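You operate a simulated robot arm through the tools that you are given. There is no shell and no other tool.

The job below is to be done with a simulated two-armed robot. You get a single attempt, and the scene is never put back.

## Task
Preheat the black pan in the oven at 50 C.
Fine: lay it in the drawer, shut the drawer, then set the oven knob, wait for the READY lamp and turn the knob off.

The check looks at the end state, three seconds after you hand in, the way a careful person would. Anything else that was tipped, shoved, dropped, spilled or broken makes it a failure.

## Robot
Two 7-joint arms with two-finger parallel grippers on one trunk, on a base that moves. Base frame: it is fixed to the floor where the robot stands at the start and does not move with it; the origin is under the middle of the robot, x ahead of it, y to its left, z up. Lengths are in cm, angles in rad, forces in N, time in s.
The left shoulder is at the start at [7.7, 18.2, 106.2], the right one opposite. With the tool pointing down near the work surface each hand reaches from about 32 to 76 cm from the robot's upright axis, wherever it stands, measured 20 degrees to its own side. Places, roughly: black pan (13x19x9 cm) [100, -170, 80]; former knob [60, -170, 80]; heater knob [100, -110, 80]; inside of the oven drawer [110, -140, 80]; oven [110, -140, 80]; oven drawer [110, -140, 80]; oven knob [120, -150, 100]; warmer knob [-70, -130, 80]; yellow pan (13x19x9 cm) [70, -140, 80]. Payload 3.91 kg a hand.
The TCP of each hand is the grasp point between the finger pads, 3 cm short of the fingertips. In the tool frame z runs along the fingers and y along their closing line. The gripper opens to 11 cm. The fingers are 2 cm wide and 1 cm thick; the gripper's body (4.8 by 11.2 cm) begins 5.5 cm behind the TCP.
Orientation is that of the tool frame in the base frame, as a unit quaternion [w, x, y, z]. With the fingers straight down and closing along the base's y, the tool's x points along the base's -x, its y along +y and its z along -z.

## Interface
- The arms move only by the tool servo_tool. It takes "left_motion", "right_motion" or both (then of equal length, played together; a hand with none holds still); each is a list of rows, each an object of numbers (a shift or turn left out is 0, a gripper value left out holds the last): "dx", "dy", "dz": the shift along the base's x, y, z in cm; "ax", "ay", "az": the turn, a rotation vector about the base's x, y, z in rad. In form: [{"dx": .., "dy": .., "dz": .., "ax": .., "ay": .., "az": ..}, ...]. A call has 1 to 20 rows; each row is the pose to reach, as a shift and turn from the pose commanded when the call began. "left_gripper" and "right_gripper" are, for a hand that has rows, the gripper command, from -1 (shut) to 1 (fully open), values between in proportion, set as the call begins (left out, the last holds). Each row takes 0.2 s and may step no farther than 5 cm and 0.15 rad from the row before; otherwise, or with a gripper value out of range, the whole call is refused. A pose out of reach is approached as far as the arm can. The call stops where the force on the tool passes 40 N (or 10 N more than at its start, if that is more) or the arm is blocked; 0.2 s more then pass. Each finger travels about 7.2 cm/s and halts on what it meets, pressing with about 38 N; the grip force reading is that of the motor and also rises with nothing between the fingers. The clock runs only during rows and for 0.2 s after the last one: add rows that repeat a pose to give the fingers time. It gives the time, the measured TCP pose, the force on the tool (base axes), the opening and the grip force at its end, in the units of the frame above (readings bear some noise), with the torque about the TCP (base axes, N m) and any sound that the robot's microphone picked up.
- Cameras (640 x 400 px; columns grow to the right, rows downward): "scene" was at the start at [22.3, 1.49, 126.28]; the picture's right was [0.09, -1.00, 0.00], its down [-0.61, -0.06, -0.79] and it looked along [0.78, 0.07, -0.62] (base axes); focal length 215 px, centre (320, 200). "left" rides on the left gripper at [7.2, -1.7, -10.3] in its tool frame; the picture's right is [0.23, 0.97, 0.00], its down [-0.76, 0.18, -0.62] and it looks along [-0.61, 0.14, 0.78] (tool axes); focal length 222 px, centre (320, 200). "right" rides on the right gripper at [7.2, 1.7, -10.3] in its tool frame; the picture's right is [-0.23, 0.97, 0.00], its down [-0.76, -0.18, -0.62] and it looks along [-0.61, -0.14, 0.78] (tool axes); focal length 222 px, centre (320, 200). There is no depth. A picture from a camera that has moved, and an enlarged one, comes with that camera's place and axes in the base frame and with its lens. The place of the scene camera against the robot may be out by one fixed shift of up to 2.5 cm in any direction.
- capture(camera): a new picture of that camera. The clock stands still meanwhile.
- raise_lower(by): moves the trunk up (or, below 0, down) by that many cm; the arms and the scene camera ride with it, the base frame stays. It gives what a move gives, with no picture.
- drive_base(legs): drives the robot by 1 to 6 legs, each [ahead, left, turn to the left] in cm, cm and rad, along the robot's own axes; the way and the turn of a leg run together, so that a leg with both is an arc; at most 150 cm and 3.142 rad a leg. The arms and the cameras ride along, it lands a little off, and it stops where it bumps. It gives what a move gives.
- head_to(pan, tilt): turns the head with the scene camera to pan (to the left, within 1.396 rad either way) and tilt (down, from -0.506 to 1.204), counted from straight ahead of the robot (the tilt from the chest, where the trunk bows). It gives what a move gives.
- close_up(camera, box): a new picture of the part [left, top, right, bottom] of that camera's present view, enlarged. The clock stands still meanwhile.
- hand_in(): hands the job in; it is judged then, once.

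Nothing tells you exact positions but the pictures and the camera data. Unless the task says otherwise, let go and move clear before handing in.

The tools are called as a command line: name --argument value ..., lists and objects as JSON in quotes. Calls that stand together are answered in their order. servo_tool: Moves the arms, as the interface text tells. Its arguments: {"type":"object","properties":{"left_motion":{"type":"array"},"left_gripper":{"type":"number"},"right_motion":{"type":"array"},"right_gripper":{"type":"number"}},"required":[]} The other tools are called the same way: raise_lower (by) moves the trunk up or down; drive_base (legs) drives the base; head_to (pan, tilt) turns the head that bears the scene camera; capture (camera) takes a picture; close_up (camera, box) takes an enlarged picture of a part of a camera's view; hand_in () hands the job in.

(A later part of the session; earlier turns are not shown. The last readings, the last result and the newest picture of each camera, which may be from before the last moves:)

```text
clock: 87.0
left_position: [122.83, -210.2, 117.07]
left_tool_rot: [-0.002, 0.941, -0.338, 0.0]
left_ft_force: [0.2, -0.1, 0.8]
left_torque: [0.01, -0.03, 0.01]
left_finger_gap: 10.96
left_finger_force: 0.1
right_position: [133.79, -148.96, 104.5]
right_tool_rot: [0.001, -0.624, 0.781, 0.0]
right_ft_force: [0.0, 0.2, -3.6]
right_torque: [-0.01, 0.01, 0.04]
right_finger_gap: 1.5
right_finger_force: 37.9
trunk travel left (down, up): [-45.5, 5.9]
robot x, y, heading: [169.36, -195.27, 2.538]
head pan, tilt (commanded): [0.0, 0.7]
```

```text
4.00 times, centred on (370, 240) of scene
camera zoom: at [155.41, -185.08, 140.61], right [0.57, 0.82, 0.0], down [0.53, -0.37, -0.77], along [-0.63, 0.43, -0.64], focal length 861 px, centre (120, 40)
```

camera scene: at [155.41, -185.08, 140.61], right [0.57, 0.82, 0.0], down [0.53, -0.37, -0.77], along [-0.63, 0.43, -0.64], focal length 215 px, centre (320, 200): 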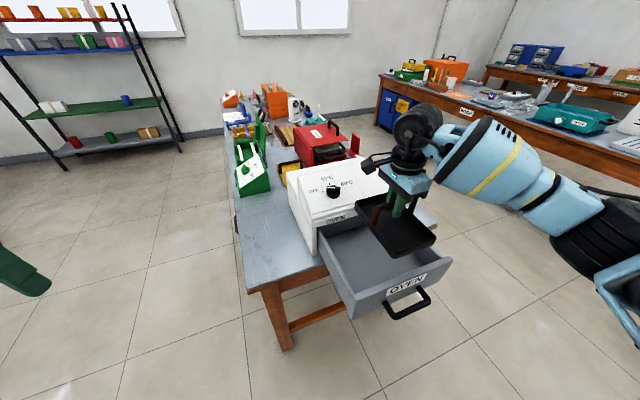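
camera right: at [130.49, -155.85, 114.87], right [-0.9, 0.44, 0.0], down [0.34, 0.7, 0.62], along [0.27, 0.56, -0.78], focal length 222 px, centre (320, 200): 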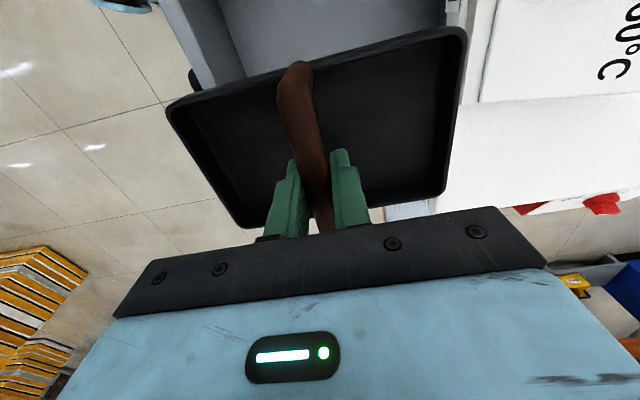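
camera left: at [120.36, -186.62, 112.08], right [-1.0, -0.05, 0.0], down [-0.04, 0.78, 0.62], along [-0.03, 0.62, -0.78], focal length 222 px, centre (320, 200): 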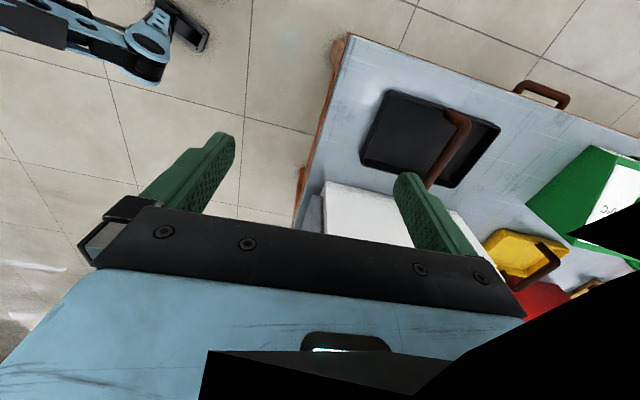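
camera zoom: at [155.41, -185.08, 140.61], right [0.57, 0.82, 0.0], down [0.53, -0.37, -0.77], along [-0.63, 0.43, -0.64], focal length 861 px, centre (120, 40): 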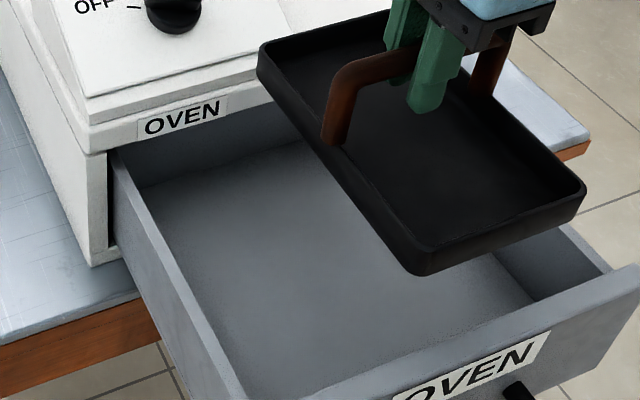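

The drawer floor is at about z = 78, its front inner wall is at 173 along the slide axis, and the oven front is at 150.3. Centring the pan at 161.7 leaves about 1.9 cm on each side, so I'll shift slightly and lower.

servo_tool --right_motion '[{"dx": -0.7, "dy": 0.1, "dz": -1}, {"dx": -1.37, "dy": 0.2, "dz": -3}, {"dx": -1.37, "dy": 0.2, "dz": -6}, {"dx": -1.37, "dy": 0.2, "dz": -9}, {"dx": -1.37, "dy": 0.2, "dz": -11}, {"dx": -1.37, "dy": 0.2, "dz": -11}]'

capture --camera "scene"

close_up --camera "scene" --box '[280, 160, 480, 285]'

capture --camera "right"

```text
clock: 88.4
left_position: [122.84, -210.18, 117.1]
left_tool_rot: [-0.001, 0.941, -0.338, 0.001]
left_ft_force: [0.0, 0.1, 0.4]
left_torque: [0.01, 0.01, 0.02]
left_finger_gap: 11.02
left_finger_force: 0.1
right_position: [132.39, -149.32, 93.44]
right_tool_rot: [0.0, -0.623, 0.782, -0.001]
right_ft_force: [0.5, 0.3, -4.2]
right_torque: [-0.04, 0.02, 0.03]
right_finger_gap: 1.54
right_finger_force: 37.5
trunk travel left (down, up): [-45.5, 5.9]
robot x, y, heading: [169.26, -195.36, 2.54]
head pan, tilt (commanded): [0.0, 0.7]
```

```text
taken
camera scene: at [155.38, -185.08, 140.61], right [0.57, 0.82, 0.0], down [0.53, -0.37, -0.76], along [-0.63, 0.43, -0.64], focal length 215 px, centre (320, 200)
```

scene: 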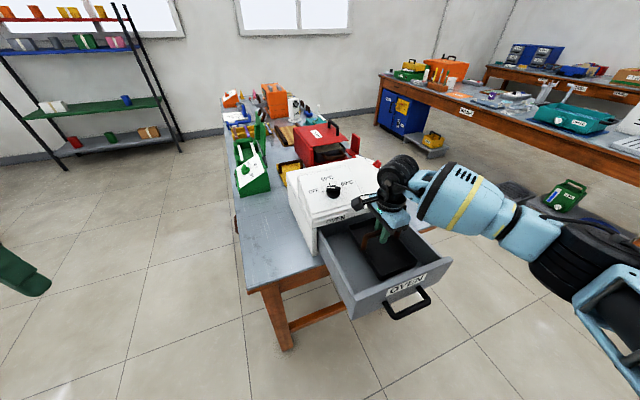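

```text
3.20 times, centred on (380, 222) of scene
camera zoom: at [155.38, -185.08, 140.61], right [0.57, 0.82, 0.0], down [0.53, -0.37, -0.76], along [-0.63, 0.43, -0.64], focal length 689 px, centre (128, 128)
```

zoom: 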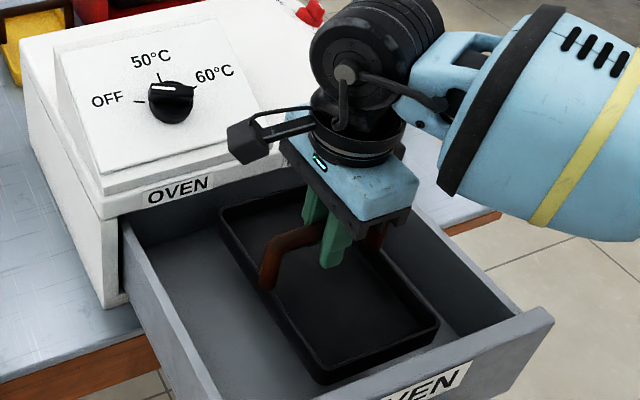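

```text
taken
camera right: at [129.1, -155.91, 103.79], right [-0.9, 0.44, 0.0], down [0.34, 0.7, 0.62], along [0.27, 0.56, -0.78], focal length 222 px, centre (320, 200)
```

right: 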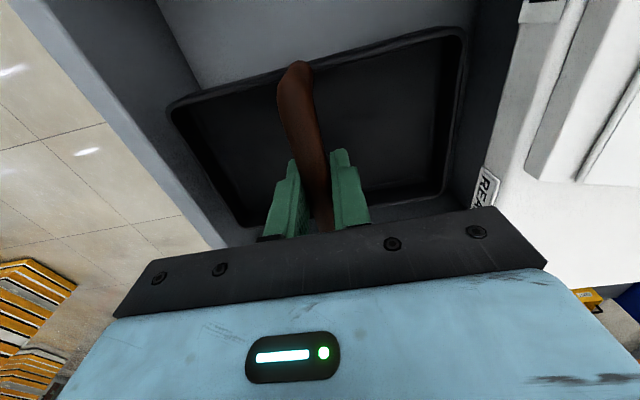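

The pan is inside the drawer outline with room on every side. I'll lower it slowly to the floor.

servo_tool --right_motion '[{"dz": -2}, {"dz": -4}, {"dz": -5.2}, {"dz": -6}, {"dz": -6.5}, {"dz": -6.5}]'

```text
clock: 89.8
left_position: [122.77, -210.12, 116.99]
left_tool_rot: [-0.002, 0.941, -0.338, 0.001]
left_ft_force: [1.1, 0.8, -1.0]
left_torque: [-0.02, 0.01, -0.04]
left_finger_gap: 10.98
left_finger_force: 0.0
right_position: [132.33, -148.99, 87.0]
right_tool_rot: [0.001, -0.623, 0.782, 0.001]
right_ft_force: [-0.4, 0.4, -4.1]
right_torque: [-0.02, -0.01, -0.01]
right_finger_gap: 1.49
right_finger_force: 37.4
trunk travel left (down, up): [-45.5, 5.9]
robot x, y, heading: [169.09, -195.06, 2.536]
head pan, tilt (commanded): [0.0, 0.7]
```

servo_tool --right_motion '[{"dz": -0.3}, {"dz": -0.6}, {"dz": -0.8}]'

```text
clock: 90.6
left_position: [123.09, -210.46, 117.23]
left_tool_rot: [-0.002, 0.941, -0.337, -0.001]
left_ft_force: [-0.4, 0.4, -0.1]
left_torque: [0.01, 0.01, -0.01]
left_finger_gap: 10.99
left_finger_force: 0.1
right_position: [132.3, -148.94, 86.84]
right_tool_rot: [-0.002, -0.623, 0.782, 0.006]
right_ft_force: [0.3, 0.8, 35.6]
right_torque: [-0.09, 0.07, 0.01]
right_finger_gap: 1.52
right_finger_force: 37.8
trunk travel left (down, up): [-45.5, 5.9]
robot x, y, heading: [169.24, -195.06, 2.536]
head pan, tilt (commanded): [0.0, 0.7]
```

The pan has touched down on the drawer floor. I'll ease off the pressure, then open the gripper.

servo_tool --right_motion '[{"dz": 0.3}, {"dz": 0.55}, {"dz": 0.55}]'

servo_tool --right_motion '[{"dz": 0}, {"dz": 0}, {"dz": 0}]' --right_gripper -0.3

capture --camera "right"

```text
clock: 91.4
left_position: [122.98, -210.27, 116.99]
left_tool_rot: [-0.002, 0.941, -0.337, 0.001]
left_ft_force: [-0.1, 1.3, -0.5]
left_torque: [-0.03, 0.0, -0.01]
left_finger_gap: 11.01
left_finger_force: 0.2
right_position: [132.53, -148.89, 86.82]
right_tool_rot: [0.0, -0.623, 0.782, 0.002]
right_ft_force: [-0.7, 2.0, 20.4]
right_torque: [0.15, 0.01, -0.02]
right_finger_gap: 1.53
right_finger_force: 37.7
trunk travel left (down, up): [-45.5, 5.9]
robot x, y, heading: [169.24, -195.7, 2.538]
head pan, tilt (commanded): [0.0, 0.7]
```

```text
clock: 92.2
left_position: [122.83, -210.12, 117.04]
left_tool_rot: [-0.001, 0.941, -0.337, 0.0]
left_ft_force: [-0.7, -0.3, -0.6]
left_torque: [0.04, -0.02, 0.02]
left_finger_gap: 10.99
left_finger_force: 0.2
right_position: [132.23, -148.9, 86.7]
right_tool_rot: [0.001, -0.623, 0.782, 0.001]
right_ft_force: [0.3, 0.4, -0.6]
right_torque: [-0.03, -0.03, -0.02]
right_finger_gap: 3.85
right_finger_force: 0.1
trunk travel left (down, up): [-45.5, 5.9]
robot x, y, heading: [169.01, -195.25, 2.537]
head pan, tilt (commanded): [0.0, 0.7]
```

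```text
taken
camera right: at [129.05, -155.81, 97.09], right [-0.9, 0.44, 0.0], down [0.34, 0.7, 0.62], along [0.27, 0.56, -0.78], focal length 222 px, centre (320, 200)
```

right: 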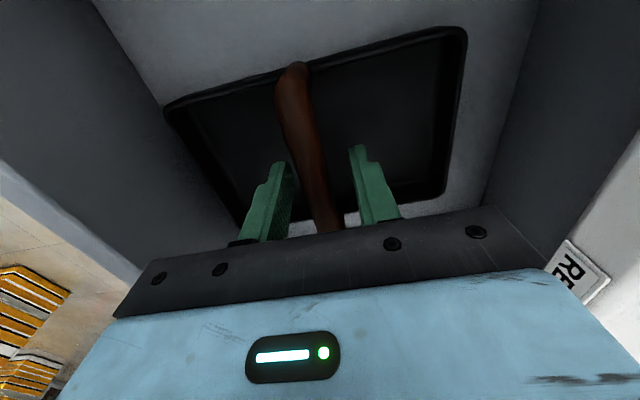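

Released with both fingers clear of the handle. Now I'll lift the hand straight up.

servo_tool --right_motion '[{"dz": 1.5}, {"dz": 4}, {"dz": 7}, {"dz": 11}, {"dz": 15}, {"dz": 19}]'

capture --camera "scene"

capture --camera "right"

close_up --camera "scene" --box '[280, 160, 480, 285]'

```text
clock: 93.6
left_position: [122.88, -210.28, 117.0]
left_tool_rot: [-0.002, 0.941, -0.338, 0.0]
left_ft_force: [0.3, 0.2, -1.4]
left_torque: [0.03, -0.01, -0.02]
left_finger_gap: 11.02
left_finger_force: 0.0
right_position: [132.34, -149.29, 105.84]
right_tool_rot: [0.002, -0.624, 0.781, 0.001]
right_ft_force: [0.1, 0.1, 1.6]
right_torque: [0.0, 0.01, 0.02]
right_finger_gap: 3.85
right_finger_force: 0.1
trunk travel left (down, up): [-45.5, 5.9]
robot x, y, heading: [169.0, -195.22, 2.537]
head pan, tilt (commanded): [0.0, 0.7]
```

```text
taken
camera scene: at [155.41, -185.15, 140.62], right [0.57, 0.82, 0.0], down [0.53, -0.37, -0.77], along [-0.63, 0.43, -0.64], focal length 215 px, centre (320, 200)
```

scene: 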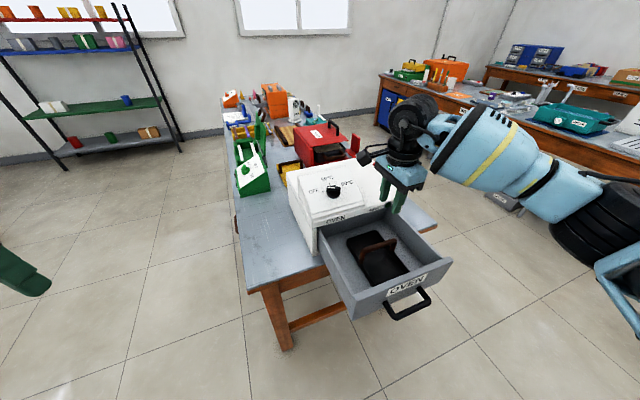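

```text
taken
camera right: at [129.07, -155.99, 116.17], right [-0.9, 0.44, 0.0], down [0.34, 0.7, 0.63], along [0.27, 0.56, -0.78], focal length 222 px, centre (320, 200)
```

right: 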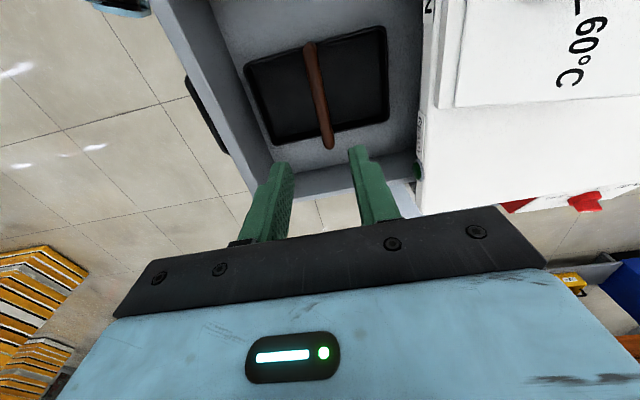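

```text
3.20 times, centred on (380, 222) of scene
camera zoom: at [155.41, -185.15, 140.62], right [0.57, 0.82, 0.0], down [0.53, -0.37, -0.77], along [-0.63, 0.43, -0.64], focal length 689 px, centre (128, 128)
```

zoom: 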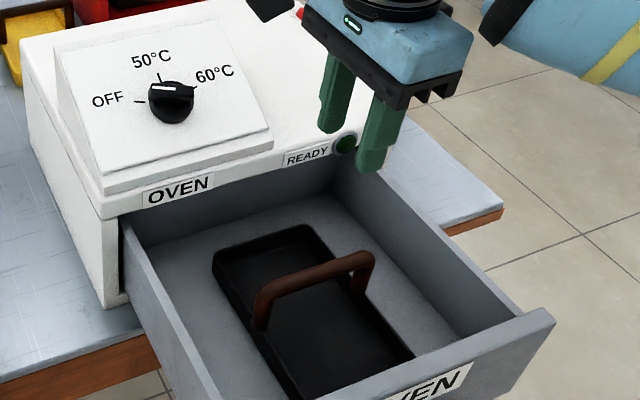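

The pan lies flat in the drawer with its handle up. Next I'll bring the right hand, fingers closed, in front of the drawer handle to push it shut.

servo_tool --right_motion '[{"dx": 4, "dy": -0.9}, {"dx": 8, "dy": -1.8}, {"dx": 12, "dy": -2.7}, {"dx": 16, "dy": -3.6}, {"dx": 20.7, "dy": -4.6}, {"dx": 20.7, "dy": -4.6}]' --right_gripper -1

capture --camera "right"

capture --camera "scene"

```text
clock: 95.0
left_position: [122.83, -210.23, 117.13]
left_tool_rot: [-0.001, 0.941, -0.339, 0.001]
left_ft_force: [0.4, -0.1, 0.8]
left_torque: [0.0, -0.03, 0.0]
left_finger_gap: 11.02
left_finger_force: 0.1
right_position: [152.86, -153.4, 105.72]
right_tool_rot: [0.001, -0.623, 0.782, 0.0]
right_ft_force: [-0.1, -0.7, 0.1]
right_torque: [-0.01, 0.01, 0.01]
right_finger_gap: 0.0
right_finger_force: 38.0
trunk travel left (down, up): [-45.5, 5.9]
robot x, y, heading: [169.32, -195.1, 2.542]
head pan, tilt (commanded): [0.0, 0.7]
```

```text
taken
camera right: at [149.59, -160.27, 116.08], right [-0.9, 0.44, 0.0], down [0.34, 0.7, 0.62], along [0.27, 0.56, -0.78], focal length 222 px, centre (320, 200)
```

right: 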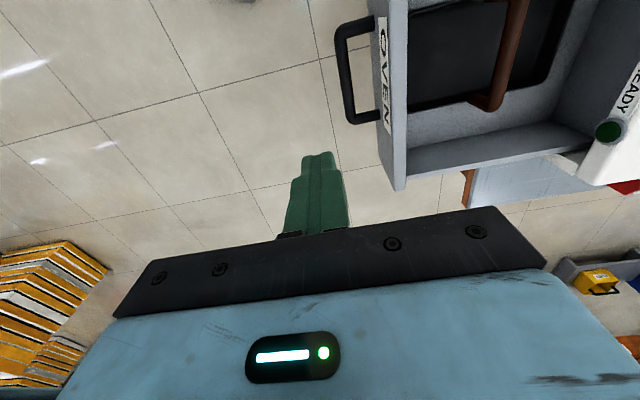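

```text
taken
camera scene: at [155.3, -185.1, 140.6], right [0.57, 0.82, 0.0], down [0.53, -0.37, -0.76], along [-0.63, 0.43, -0.64], focal length 215 px, centre (320, 200)
```

scene: 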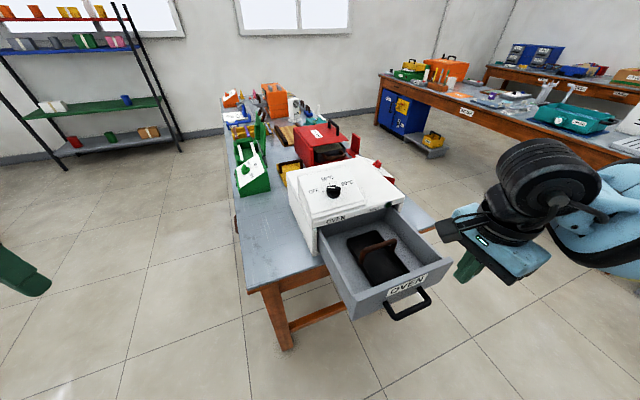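

servo_tool --right_motion '[{"dz": -4}, {"dz": -8}, {"dz": -12}, {"dz": -16}, {"dz": -20}, {"dz": -22.5}, {"dz": -22.5}]'

capture --camera "right"

capture --camera "scene"

```text
clock: 96.6
left_position: [122.75, -210.29, 117.14]
left_tool_rot: [-0.002, 0.941, -0.338, 0.001]
left_ft_force: [-0.2, -0.7, -0.5]
left_torque: [0.01, 0.01, -0.01]
left_finger_gap: 10.99
left_finger_force: 0.1
right_position: [153.25, -153.46, 83.24]
right_tool_rot: [0.0, -0.623, 0.782, 0.0]
right_ft_force: [-0.4, 0.9, 0.5]
right_torque: [0.02, 0.0, -0.02]
right_finger_gap: 0.0
right_finger_force: 38.1
trunk travel left (down, up): [-45.5, 5.9]
robot x, y, heading: [169.23, -195.12, 2.535]
head pan, tilt (commanded): [0.0, 0.7]
```

```text
taken
camera right: at [149.87, -160.4, 93.59], right [-0.9, 0.44, 0.0], down [0.34, 0.7, 0.62], along [0.27, 0.56, -0.78], focal length 222 px, centre (320, 200)
```

right: 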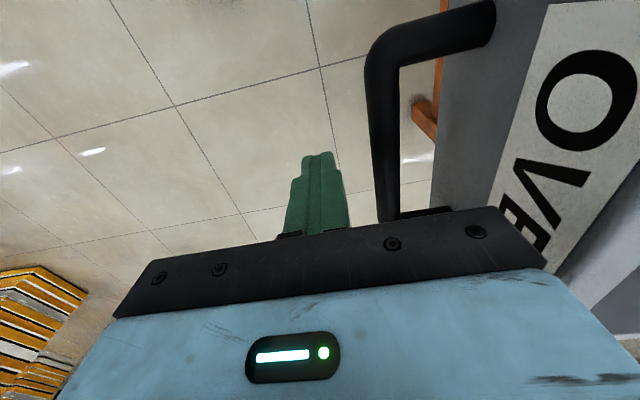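

```text
taken
camera scene: at [155.4, -185.11, 140.61], right [0.57, 0.82, 0.0], down [0.53, -0.37, -0.77], along [-0.63, 0.43, -0.64], focal length 215 px, centre (320, 200)
```

scene: 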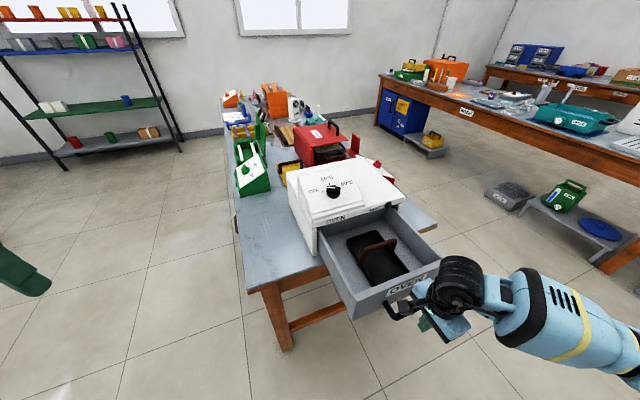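

The closed fingers are in front of the bar. I'll push the drawer in gently along its slide axis.

servo_tool --right_motion '[{"dx": -0.98, "dy": 0.22}, {"dx": -1.76, "dy": 0.39}, {"dx": -2.44, "dy": 0.55}, {"dx": -2.93, "dy": 0.65}, {"dx": -3.42, "dy": 0.76}, {"dx": -4.1, "dy": 0.92}, {"dx": -4.88, "dy": 1.09}, {"dx": -5.86, "dy": 1.31}, {"dx": -6.83, "dy": 1.53}, {"dx": -7.81, "dy": 1.74}, {"dx": -8.78, "dy": 1.96}, {"dx": -9.76, "dy": 2.18}, {"dx": -10.74, "dy": 2.4}, {"dx": -11.71, "dy": 2.62}, {"dx": -12.69, "dy": 2.83}]'

capture --camera "right"

capture --camera "scene"

```text
clock: 99.8
left_position: [122.78, -210.36, 117.06]
left_tool_rot: [-0.002, 0.941, -0.337, 0.001]
left_ft_force: [-0.2, -0.3, -0.2]
left_torque: [-0.02, -0.04, 0.02]
left_finger_gap: 11.01
left_finger_force: 0.0
right_position: [140.32, -150.71, 83.24]
right_tool_rot: [0.0, -0.623, 0.782, 0.0]
right_ft_force: [0.4, -0.3, 0.1]
right_torque: [-0.04, -0.01, 0.0]
right_finger_gap: 0.0
right_finger_force: 37.6
trunk travel left (down, up): [-45.5, 5.9]
robot x, y, heading: [169.18, -195.21, 2.535]
head pan, tilt (commanded): [0.0, 0.7]
```

```text
taken
camera right: at [137.06, -157.59, 93.56], right [-0.9, 0.44, 0.0], down [0.34, 0.7, 0.62], along [0.27, 0.56, -0.78], focal length 222 px, centre (320, 200)
```

right: 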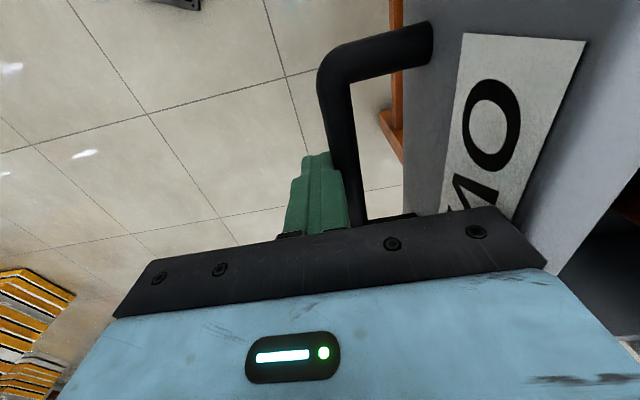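

```text
taken
camera scene: at [155.37, -185.09, 140.61], right [0.57, 0.82, 0.0], down [0.53, -0.37, -0.76], along [-0.63, 0.43, -0.64], focal length 215 px, centre (320, 200)
```

scene: 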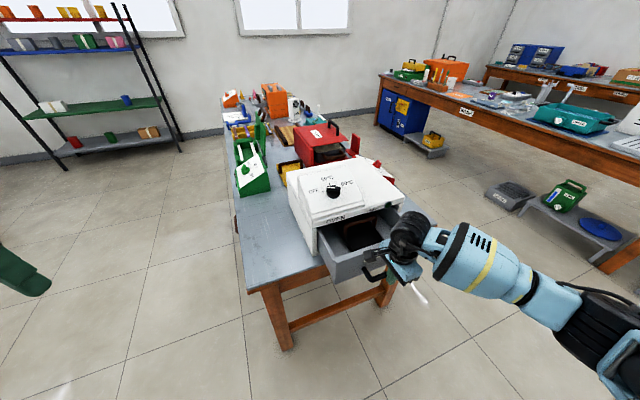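

close_up --camera "scene" --box '[290, 170, 440, 264]'

```text
4.26 times, centred on (365, 217) of scene
camera zoom: at [155.37, -185.09, 140.61], right [0.57, 0.82, 0.0], down [0.53, -0.37, -0.76], along [-0.63, 0.43, -0.64], focal length 916 px, centre (128, 128)
```

zoom: 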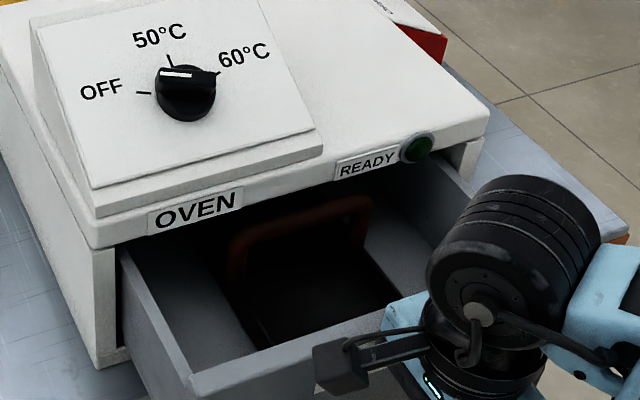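

The pan's handle is passing under the oven's front strip without touching (no force felt). I'll continue slowly.

servo_tool --right_motion '[{"dx": -0.59, "dy": 0.13}, {"dx": -1.17, "dy": 0.26}, {"dx": -1.76, "dy": 0.39}, {"dx": -2.34, "dy": 0.52}, {"dx": -2.93, "dy": 0.65}, {"dx": -3.51, "dy": 0.78}, {"dx": -4.1, "dy": 0.92}]'

close_up --camera "scene" --box '[290, 170, 440, 264]'

```text
clock: 101.4
left_position: [122.87, -210.21, 117.11]
left_tool_rot: [-0.002, 0.941, -0.339, 0.001]
left_ft_force: [0.5, -0.6, 0.2]
left_torque: [-0.02, 0.01, -0.01]
left_finger_gap: 11.01
left_finger_force: 0.1
right_position: [136.32, -149.91, 83.21]
right_tool_rot: [0.0, -0.624, 0.782, 0.001]
right_ft_force: [0.6, 0.0, 0.2]
right_torque: [0.0, 0.0, -0.02]
right_finger_gap: 0.0
right_finger_force: 37.6
trunk travel left (down, up): [-45.5, 5.9]
robot x, y, heading: [169.03, -195.23, 2.536]
head pan, tilt (commanded): [0.0, 0.7]
```

```text
4.26 times, centred on (365, 217) of scene
camera zoom: at [155.39, -185.11, 140.61], right [0.57, 0.82, 0.0], down [0.53, -0.37, -0.76], along [-0.63, 0.43, -0.64], focal length 916 px, centre (128, 128)
```

zoom: 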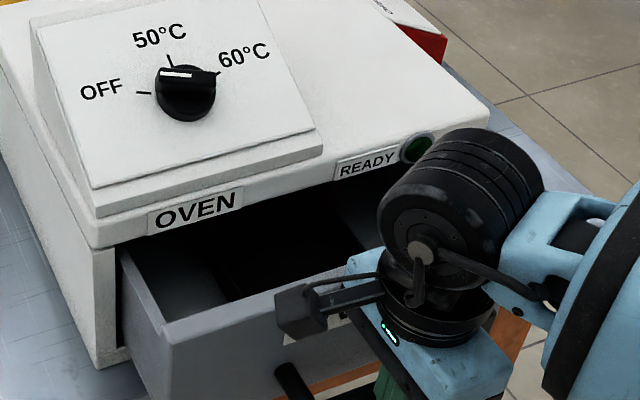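

servo_tool --right_motion '[{"dx": -0.59, "dy": 0.13}, {"dx": -1.17, "dy": 0.26}, {"dx": -1.76, "dy": 0.39}, {"dx": -2.34, "dy": 0.52}, {"dx": -2.93, "dy": 0.65}, {"dx": -3.51, "dy": 0.78}, {"dx": -4.1, "dy": 0.92}, {"dx": -4.68, "dy": 1.05}, {"dx": -5.27, "dy": 1.18}, {"dx": -5.85, "dy": 1.31}]'

close_up --camera "scene" --box '[290, 170, 440, 264]'

```text
clock: 103.6
left_position: [122.81, -210.27, 117.16]
left_tool_rot: [-0.002, 0.941, -0.338, 0.001]
left_ft_force: [-0.4, 0.4, -1.2]
left_torque: [0.0, 0.02, 0.0]
left_finger_gap: 10.98
left_finger_force: 0.1
right_position: [130.49, -148.52, 83.16]
right_tool_rot: [0.001, -0.624, 0.782, 0.001]
right_ft_force: [0.0, -1.2, 1.0]
right_torque: [-0.03, 0.01, 0.01]
right_finger_gap: 0.0
right_finger_force: 38.0
trunk travel left (down, up): [-45.5, 5.9]
robot x, y, heading: [169.27, -195.29, 2.537]
head pan, tilt (commanded): [0.0, 0.7]
```

```text
4.26 times, centred on (365, 217) of scene
camera zoom: at [155.38, -185.12, 140.61], right [0.57, 0.82, 0.0], down [0.53, -0.37, -0.76], along [-0.63, 0.43, -0.64], focal length 916 px, centre (128, 128)
```

zoom: 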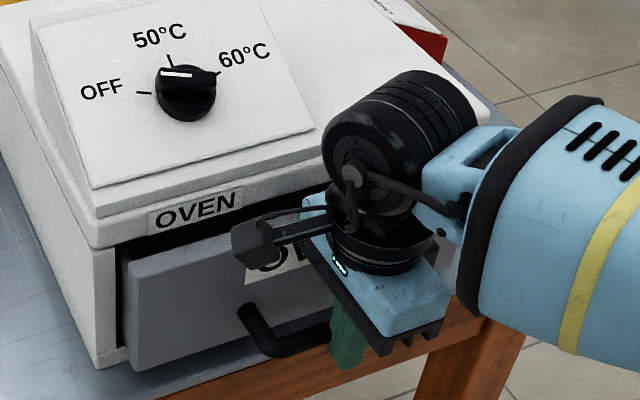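

servo_tool --right_motion '[{"dx": -0.29, "dy": 0.07}, {"dx": -0.59, "dy": 0.13}, {"dx": -0.88, "dy": 0.2}, {"dx": -1.17, "dy": 0.26}, {"dx": -1.46, "dy": 0.33}, {"dx": -1.76, "dy": 0.39}, {"dx": -2.05, "dy": 0.46}]'

capture --camera "right"

close_up --camera "scene" --box '[290, 170, 440, 264]'

```text
clock: 105.0
left_position: [123.02, -210.35, 117.21]
left_tool_rot: [-0.002, 0.941, -0.339, 0.0]
left_ft_force: [0.2, 0.2, -0.6]
left_torque: [-0.01, -0.07, 0.01]
left_finger_gap: 10.96
left_finger_force: 0.1
right_position: [129.56, -148.32, 83.21]
right_tool_rot: [0.005, -0.622, 0.783, -0.007]
right_ft_force: [21.5, -9.3, 15.1]
right_torque: [-0.1, -0.14, 0.01]
right_finger_gap: 0.0
right_finger_force: 37.0
trunk travel left (down, up): [-45.5, 5.9]
robot x, y, heading: [168.92, -195.12, 2.54]
head pan, tilt (commanded): [0.0, 0.7]
stopped in row 6 (right hand): the force on the tool passed its limit at 43 N (the readings are from after the stop); the commanded pose is now the measured one
```

```text
taken
camera right: at [126.03, -155.09, 93.55], right [-0.9, 0.44, -0.02], down [0.33, 0.7, 0.63], along [0.29, 0.56, -0.78], focal length 222 px, centre (320, 200)
```

right: 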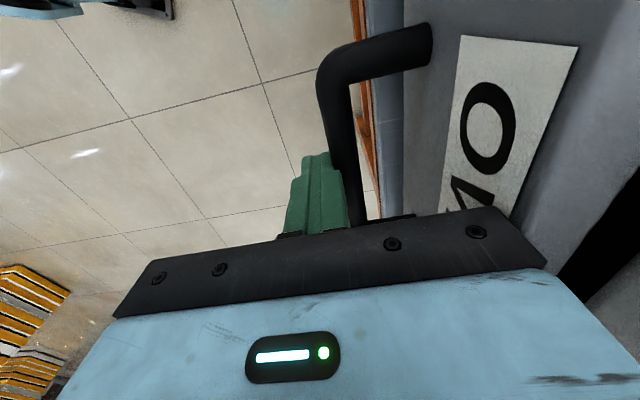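

```text
4.26 times, centred on (365, 217) of scene
camera zoom: at [155.73, -185.29, 140.68], right [0.57, 0.82, 0.0], down [0.53, -0.37, -0.77], along [-0.63, 0.44, -0.64], focal length 916 px, centre (128, 128)
```

zoom: 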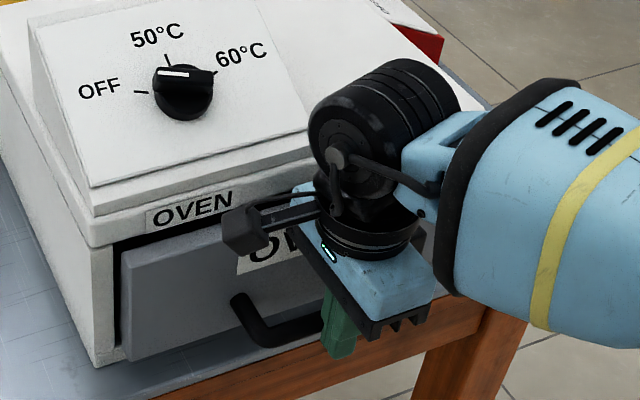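

The drawer hit its stop with the handle back at its starting position, so it's shut. I'll back the hand off and raise it.

servo_tool --right_motion '[{"dx": 0.98, "dy": -0.22}, {"dx": 2.9, "dy": -0.65}, {"dx": 4.9, "dy": -1.1}, {"dx": 6, "dy": -1.3, "dz": 3}, {"dx": 6, "dy": -1.3, "dz": 7}, {"dx": 6, "dy": -1.3, "dz": 11}, {"dx": 6, "dy": -1.3, "dz": 15}, {"dx": 6, "dy": -1.3, "dz": 19}, {"dx": 6, "dy": -1.3, "dz": 23}, {"dx": 6, "dy": -1.3, "dz": 23}]'

capture --camera "scene"

close_up --camera "scene" --box '[280, 150, 440, 250]'

close_up --camera "scene" --box '[300, 165, 364, 205]'

```text
clock: 107.2
left_position: [122.95, -210.02, 117.17]
left_tool_rot: [-0.001, 0.941, -0.338, 0.001]
left_ft_force: [1.0, -0.7, 0.3]
left_torque: [-0.01, 0.0, -0.03]
left_finger_gap: 10.99
left_finger_force: 0.1
right_position: [135.23, -149.45, 106.13]
right_tool_rot: [0.005, -0.623, 0.782, -0.005]
right_ft_force: [-0.1, 0.3, 0.7]
right_torque: [0.03, 0.01, -0.02]
right_finger_gap: 0.01
right_finger_force: 37.7
trunk travel left (down, up): [-45.5, 5.9]
robot x, y, heading: [169.15, -194.84, 2.537]
head pan, tilt (commanded): [0.0, 0.7]
```

```text
taken
camera scene: at [155.45, -185.07, 140.6], right [0.57, 0.82, 0.0], down [0.53, -0.37, -0.76], along [-0.63, 0.44, -0.64], focal length 215 px, centre (320, 200)
```

scene: 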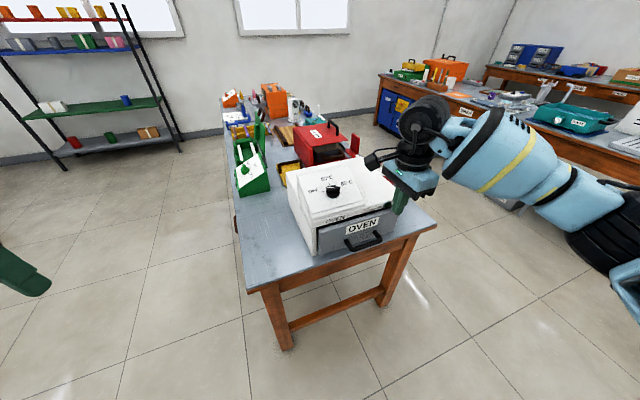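

```text
4.00 times, centred on (360, 200) of scene
camera zoom: at [155.45, -185.07, 140.6], right [0.57, 0.82, 0.0], down [0.53, -0.37, -0.76], along [-0.63, 0.44, -0.64], focal length 861 px, centre (160, 200)
```

zoom: 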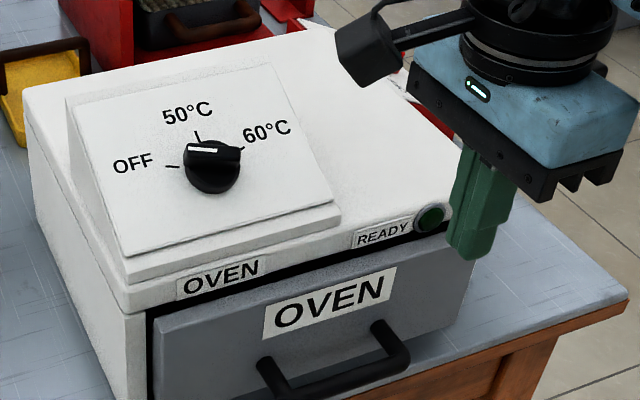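

```text
10.00 times, centred on (332, 185) of scene
camera zoom: at [155.45, -185.07, 140.6], right [0.57, 0.82, 0.0], down [0.53, -0.37, -0.76], along [-0.63, 0.44, -0.64], focal length 2153 px, centre (200, 350)
```

zoom: 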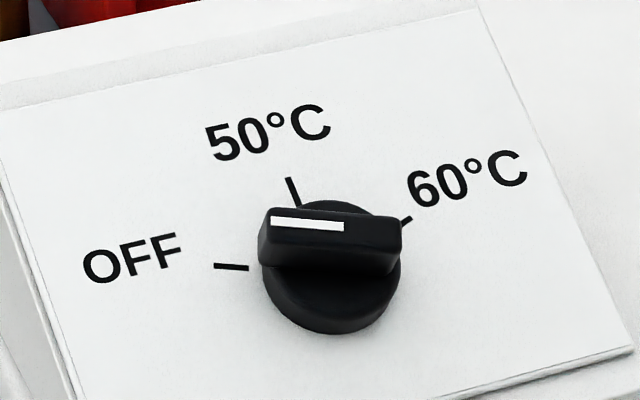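

The drawer is fully shut and the knob's white mark points at OFF. To turn the knob about its sloped axis comfortably, I'll use the left hand with the robot facing the oven front. First I'll retract the right hand, then drive to the bench end.

servo_tool --right_motion '[{"dx": 3, "dy": -1.1, "dz": 1}, {"dx": 6, "dy": -2.3, "dz": 2.5}, {"dx": 9, "dy": -3.5, "dz": 4}, {"dx": 12, "dy": -4.6, "dz": 5}, {"dx": 15, "dy": -5.8, "dz": 6}, {"dx": 15, "dy": -5.8, "dz": 6}]'

drive_base --legs '[[0, 0, 0.56], [3.5, -60.5, 0]]'

capture --camera "scene"

capture --camera "left"

```text
clock: 108.6
left_position: [122.88, -210.23, 117.01]
left_tool_rot: [-0.001, 0.941, -0.337, 0.001]
left_ft_force: [0.8, 0.0, -0.1]
left_torque: [-0.01, -0.01, -0.01]
left_finger_gap: 10.99
left_finger_force: 0.0
right_position: [150.15, -155.26, 112.03]
right_tool_rot: [0.005, -0.622, 0.783, -0.005]
right_ft_force: [0.3, 0.0, -0.3]
right_torque: [0.01, -0.01, 0.04]
right_finger_gap: 0.01
right_finger_force: 37.8
trunk travel left (down, up): [-45.5, 5.9]
robot x, y, heading: [169.46, -195.02, 2.532]
head pan, tilt (commanded): [0.0, 0.7]
```

```text
clock: 116.0
left_position: [137.22, -171.54, 117.06]
left_tool_rot: [-0.002, 0.998, -0.063, 0.0]
left_ft_force: [-0.2, 0.3, 0.8]
left_torque: [-0.01, -0.01, 0.0]
left_finger_gap: 10.99
left_finger_force: 0.2
right_position: [131.0, -110.49, 112.02]
right_tool_rot: [-0.006, 0.815, -0.579, 0.003]
right_ft_force: [-0.7, -0.4, -0.1]
right_torque: [-0.03, 0.01, 0.04]
right_finger_gap: 0.0
right_finger_force: 37.3
trunk travel left (down, up): [-45.5, 5.9]
robot x, y, heading: [168.54, -134.12, 3.099]
head pan, tilt (commanded): [0.0, 0.7]
```

```text
taken
camera scene: at [151.76, -132.75, 140.61], right [0.04, 1.0, 0.0], down [0.64, -0.03, -0.76], along [-0.76, 0.03, -0.64], focal length 215 px, centre (320, 200)
```

scene: 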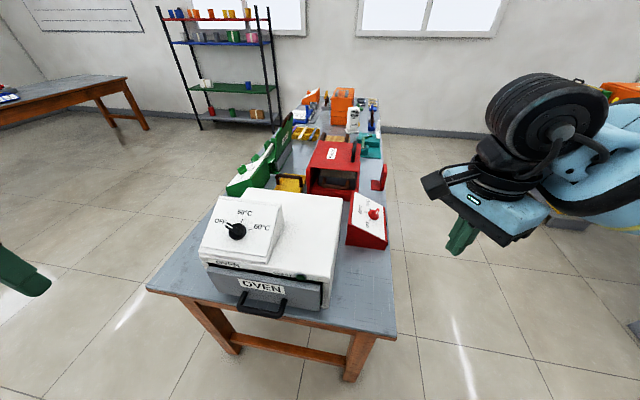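

```text
taken
camera left: at [144.54, -170.88, 127.52], right [0.1, -0.99, 0.0], down [-0.78, -0.08, 0.62], along [-0.62, -0.06, -0.78], focal length 222 px, centre (320, 200)
```

left: 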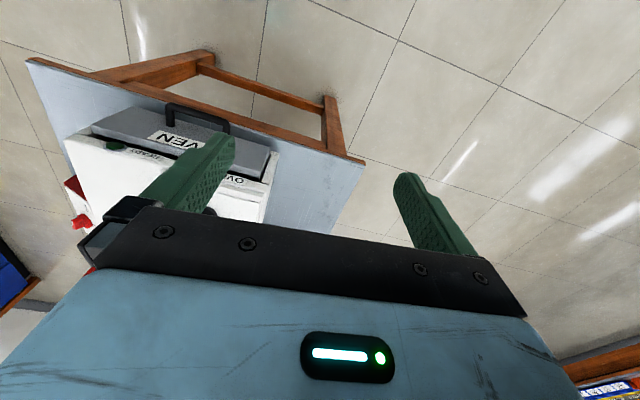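

close_up --camera "scene" --box '[180, 180, 340, 280]'

close_up --camera "scene" --box '[196, 190, 292, 250]'

close_up --camera "scene" --box '[190, 240, 350, 340]'

```text
4.00 times, centred on (260, 230) of scene
camera zoom: at [151.76, -132.75, 140.61], right [0.04, 1.0, 0.0], down [0.64, -0.03, -0.76], along [-0.76, 0.03, -0.64], focal length 861 px, centre (560, 80)
```

zoom: 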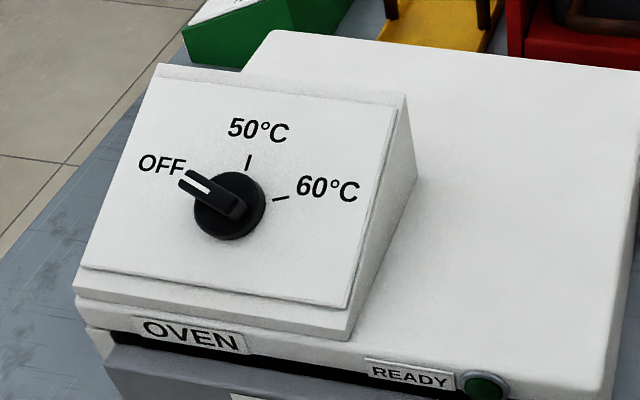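

```text
6.67 times, centred on (244, 220) of scene
camera zoom: at [151.76, -132.75, 140.61], right [0.04, 1.0, 0.0], down [0.64, -0.03, -0.76], along [-0.76, 0.03, -0.64], focal length 1436 px, centre (827, 67)
```

zoom: 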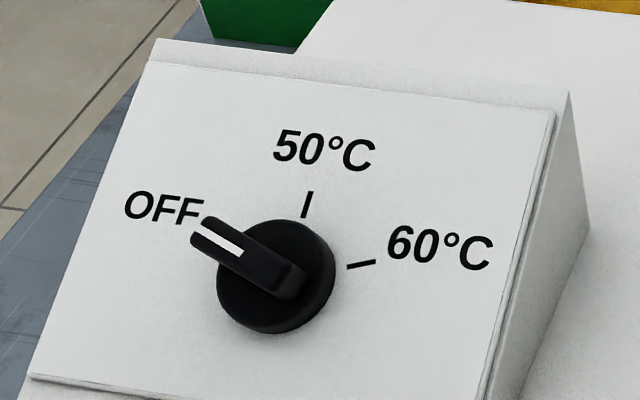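

```text
4.00 times, centred on (270, 290) of scene
camera zoom: at [151.76, -132.75, 140.61], right [0.04, 1.0, 0.0], down [0.64, -0.03, -0.76], along [-0.76, 0.03, -0.64], focal length 861 px, centre (520, -160)
```

zoom: 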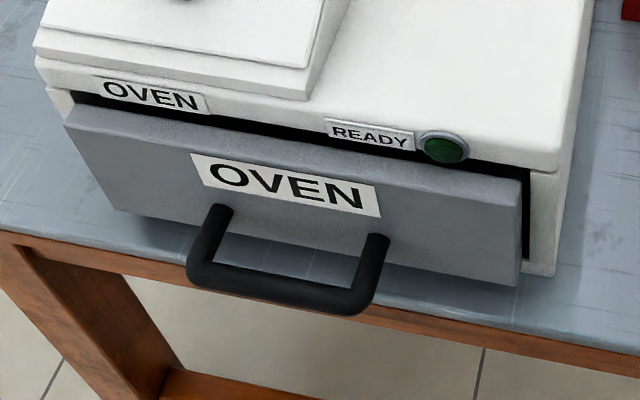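

From here the dial reads: OFF about 70° left, 50°C straight up the slope, 60°C about 70° right, with the pointer on OFF. I'll bring the left hand over the panel, turned so its camera can see the knob for accurate positioning.

servo_tool --left_motion '[{"dx": -2.8, "dy": 2.5, "dz": 0, "az": 0.126}, {"dx": -5.6, "dy": 5, "dz": 0, "az": 0.252}, {"dx": -8.4, "dy": 7.5, "dz": 0, "az": 0.378}, {"dx": -11.2, "dy": 10, "dz": 0, "az": 0.504}, {"dx": -14, "dy": 12.5, "dz": -0.5, "az": 0.63}, {"dx": -16.8, "dy": 15, "dz": -1, "az": 0.756}, {"dx": -19.6, "dy": 17.5, "dz": -2, "az": 0.882}, {"dx": -22.4, "dy": 20, "dz": -3, "az": 1.008}, {"dx": -25.2, "dy": 22.5, "dz": -4, "az": 1.134}, {"dx": -25.2, "dy": 22.5, "dz": -4, "az": 1.134}]' --left_gripper -0.2

capture --camera "left"

capture --camera "scene"

```text
clock: 118.2
left_position: [111.96, -148.96, 113.13]
left_tool_rot: [-0.002, 0.875, 0.483, -0.001]
left_ft_force: [-0.1, -0.1, 1.4]
left_torque: [0.01, -0.01, 0.0]
left_finger_gap: 4.41
left_finger_force: 0.0
right_position: [131.07, -110.62, 112.12]
right_tool_rot: [-0.007, 0.815, -0.579, 0.003]
right_ft_force: [-0.7, 0.0, -0.4]
right_torque: [0.0, 0.05, 0.03]
right_finger_gap: 0.0
right_finger_force: 37.7
trunk travel left (down, up): [-45.5, 5.9]
robot x, y, heading: [168.89, -134.05, 3.097]
head pan, tilt (commanded): [0.0, 0.7]
```

```text
taken
camera left: at [114.42, -142.07, 123.59], right [0.94, -0.33, 0.0], down [-0.25, -0.74, 0.62], along [-0.21, -0.59, -0.78], focal length 222 px, centre (320, 200)
```

left: 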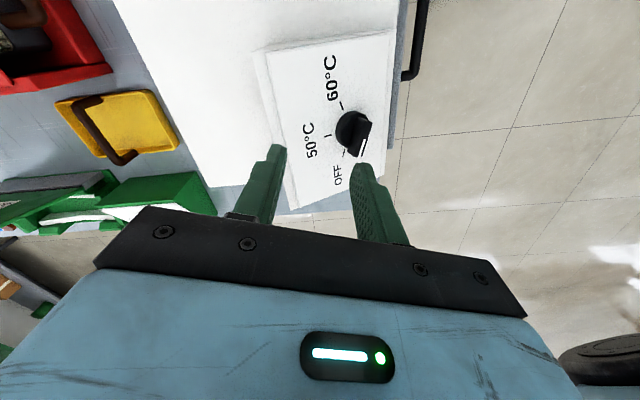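

```text
taken
camera scene: at [151.82, -132.83, 140.62], right [0.04, 1.0, 0.0], down [0.64, -0.03, -0.77], along [-0.76, 0.03, -0.64], focal length 215 px, centre (320, 200)
```

scene: 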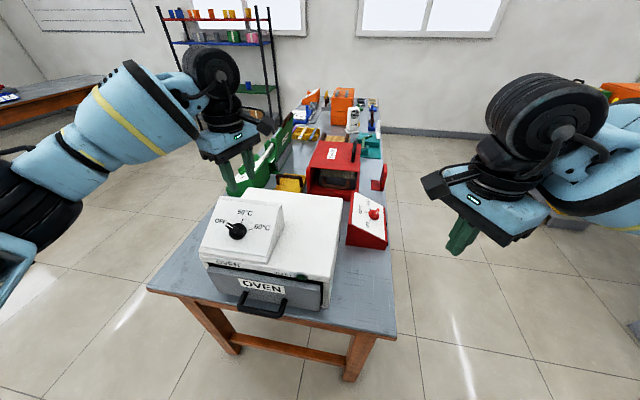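

close_up --camera "left" --box '[250, 20, 410, 120]'

close_up --camera "left" --box '[250, 100, 410, 200]'

close_up --camera "left" --box '[300, 90, 396, 150]'

```text
4.00 times, centred on (330, 70) of left
camera zoom: at [114.42, -142.07, 123.59], right [0.94, -0.33, 0.0], down [-0.25, -0.74, 0.62], along [-0.21, -0.59, -0.78], focal length 888 px, centre (280, 720)
```

zoom: 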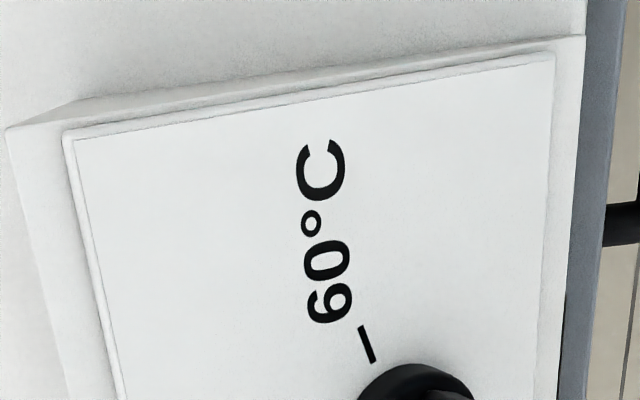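

```text
4.00 times, centred on (330, 150) of left
camera zoom: at [114.42, -142.07, 123.59], right [0.94, -0.33, 0.0], down [-0.25, -0.74, 0.62], along [-0.21, -0.59, -0.78], focal length 888 px, centre (280, 400)
```

zoom: 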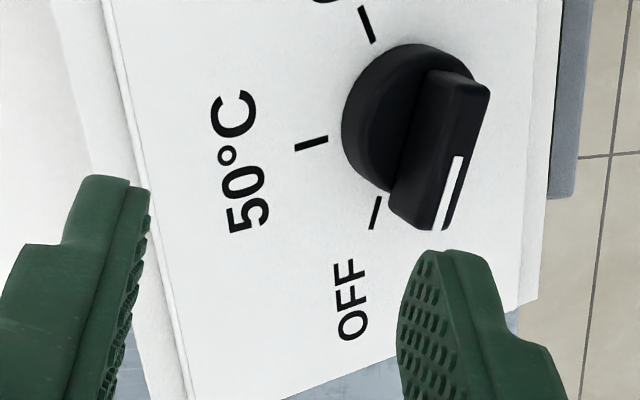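

```text
6.67 times, centred on (348, 120) of left
camera zoom: at [114.42, -142.07, 123.59], right [0.94, -0.33, 0.0], down [-0.25, -0.74, 0.62], along [-0.21, -0.59, -0.78], focal length 1481 px, centre (133, 733)
```

zoom: 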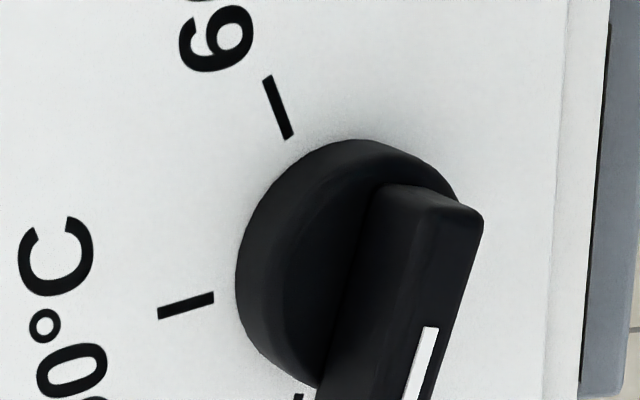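

The dial's OFF, 50 and 60 marks are clear in the left camera. I'll shift the hand sideways for a second view to triangulate the knob and the panel slope.

servo_tool --left_motion '[{"dx": 4, "dy": 0.5, "dz": 0}, {"dx": 8, "dy": 1, "dz": 0}, {"dx": 10, "dy": 1, "dz": 0}, {"dx": 10, "dy": 1, "dz": 0}]'

capture --camera "left"

close_up --camera "left" --box '[170, 20, 330, 120]'

close_up --camera "left" --box '[170, 80, 330, 180]'

```text
clock: 119.2
left_position: [122.15, -148.18, 113.0]
left_tool_rot: [-0.002, 0.876, 0.482, 0.0]
left_ft_force: [0.5, 0.5, -0.1]
left_torque: [0.0, -0.02, -0.03]
left_finger_gap: 4.41
left_finger_force: 0.1
right_position: [131.12, -110.64, 112.05]
right_tool_rot: [-0.005, 0.816, -0.579, 0.004]
right_ft_force: [0.7, -0.8, 0.8]
right_torque: [0.0, -0.02, 0.02]
right_finger_gap: 0.01
right_finger_force: 37.5
trunk travel left (down, up): [-45.5, 5.9]
robot x, y, heading: [168.26, -134.27, 3.099]
head pan, tilt (commanded): [0.0, 0.7]
```

```text
taken
camera left: at [124.43, -141.23, 123.48], right [0.94, -0.33, 0.0], down [-0.26, -0.74, 0.62], along [-0.21, -0.59, -0.78], focal length 222 px, centre (320, 200)
```

left: 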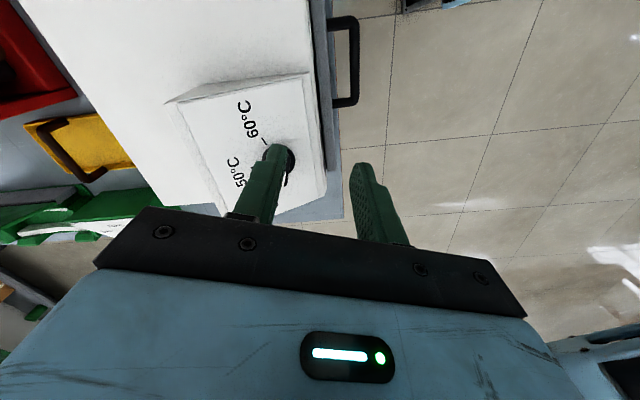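

```text
4.00 times, centred on (250, 70) of left
camera zoom: at [124.43, -141.23, 123.48], right [0.94, -0.33, 0.0], down [-0.26, -0.74, 0.62], along [-0.21, -0.59, -0.78], focal length 888 px, centre (600, 720)
```

zoom: 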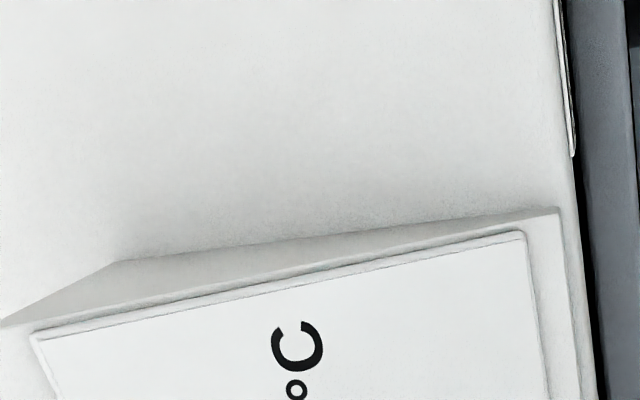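

```text
4.00 times, centred on (250, 130) of left
camera zoom: at [124.43, -141.23, 123.48], right [0.94, -0.33, 0.0], down [-0.26, -0.74, 0.62], along [-0.21, -0.59, -0.78], focal length 888 px, centre (600, 480)
```

zoom: 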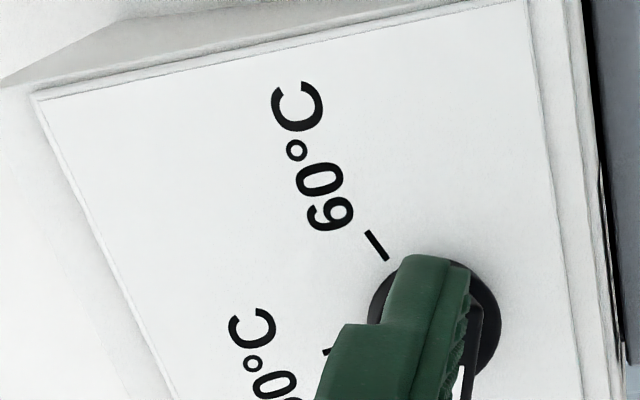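

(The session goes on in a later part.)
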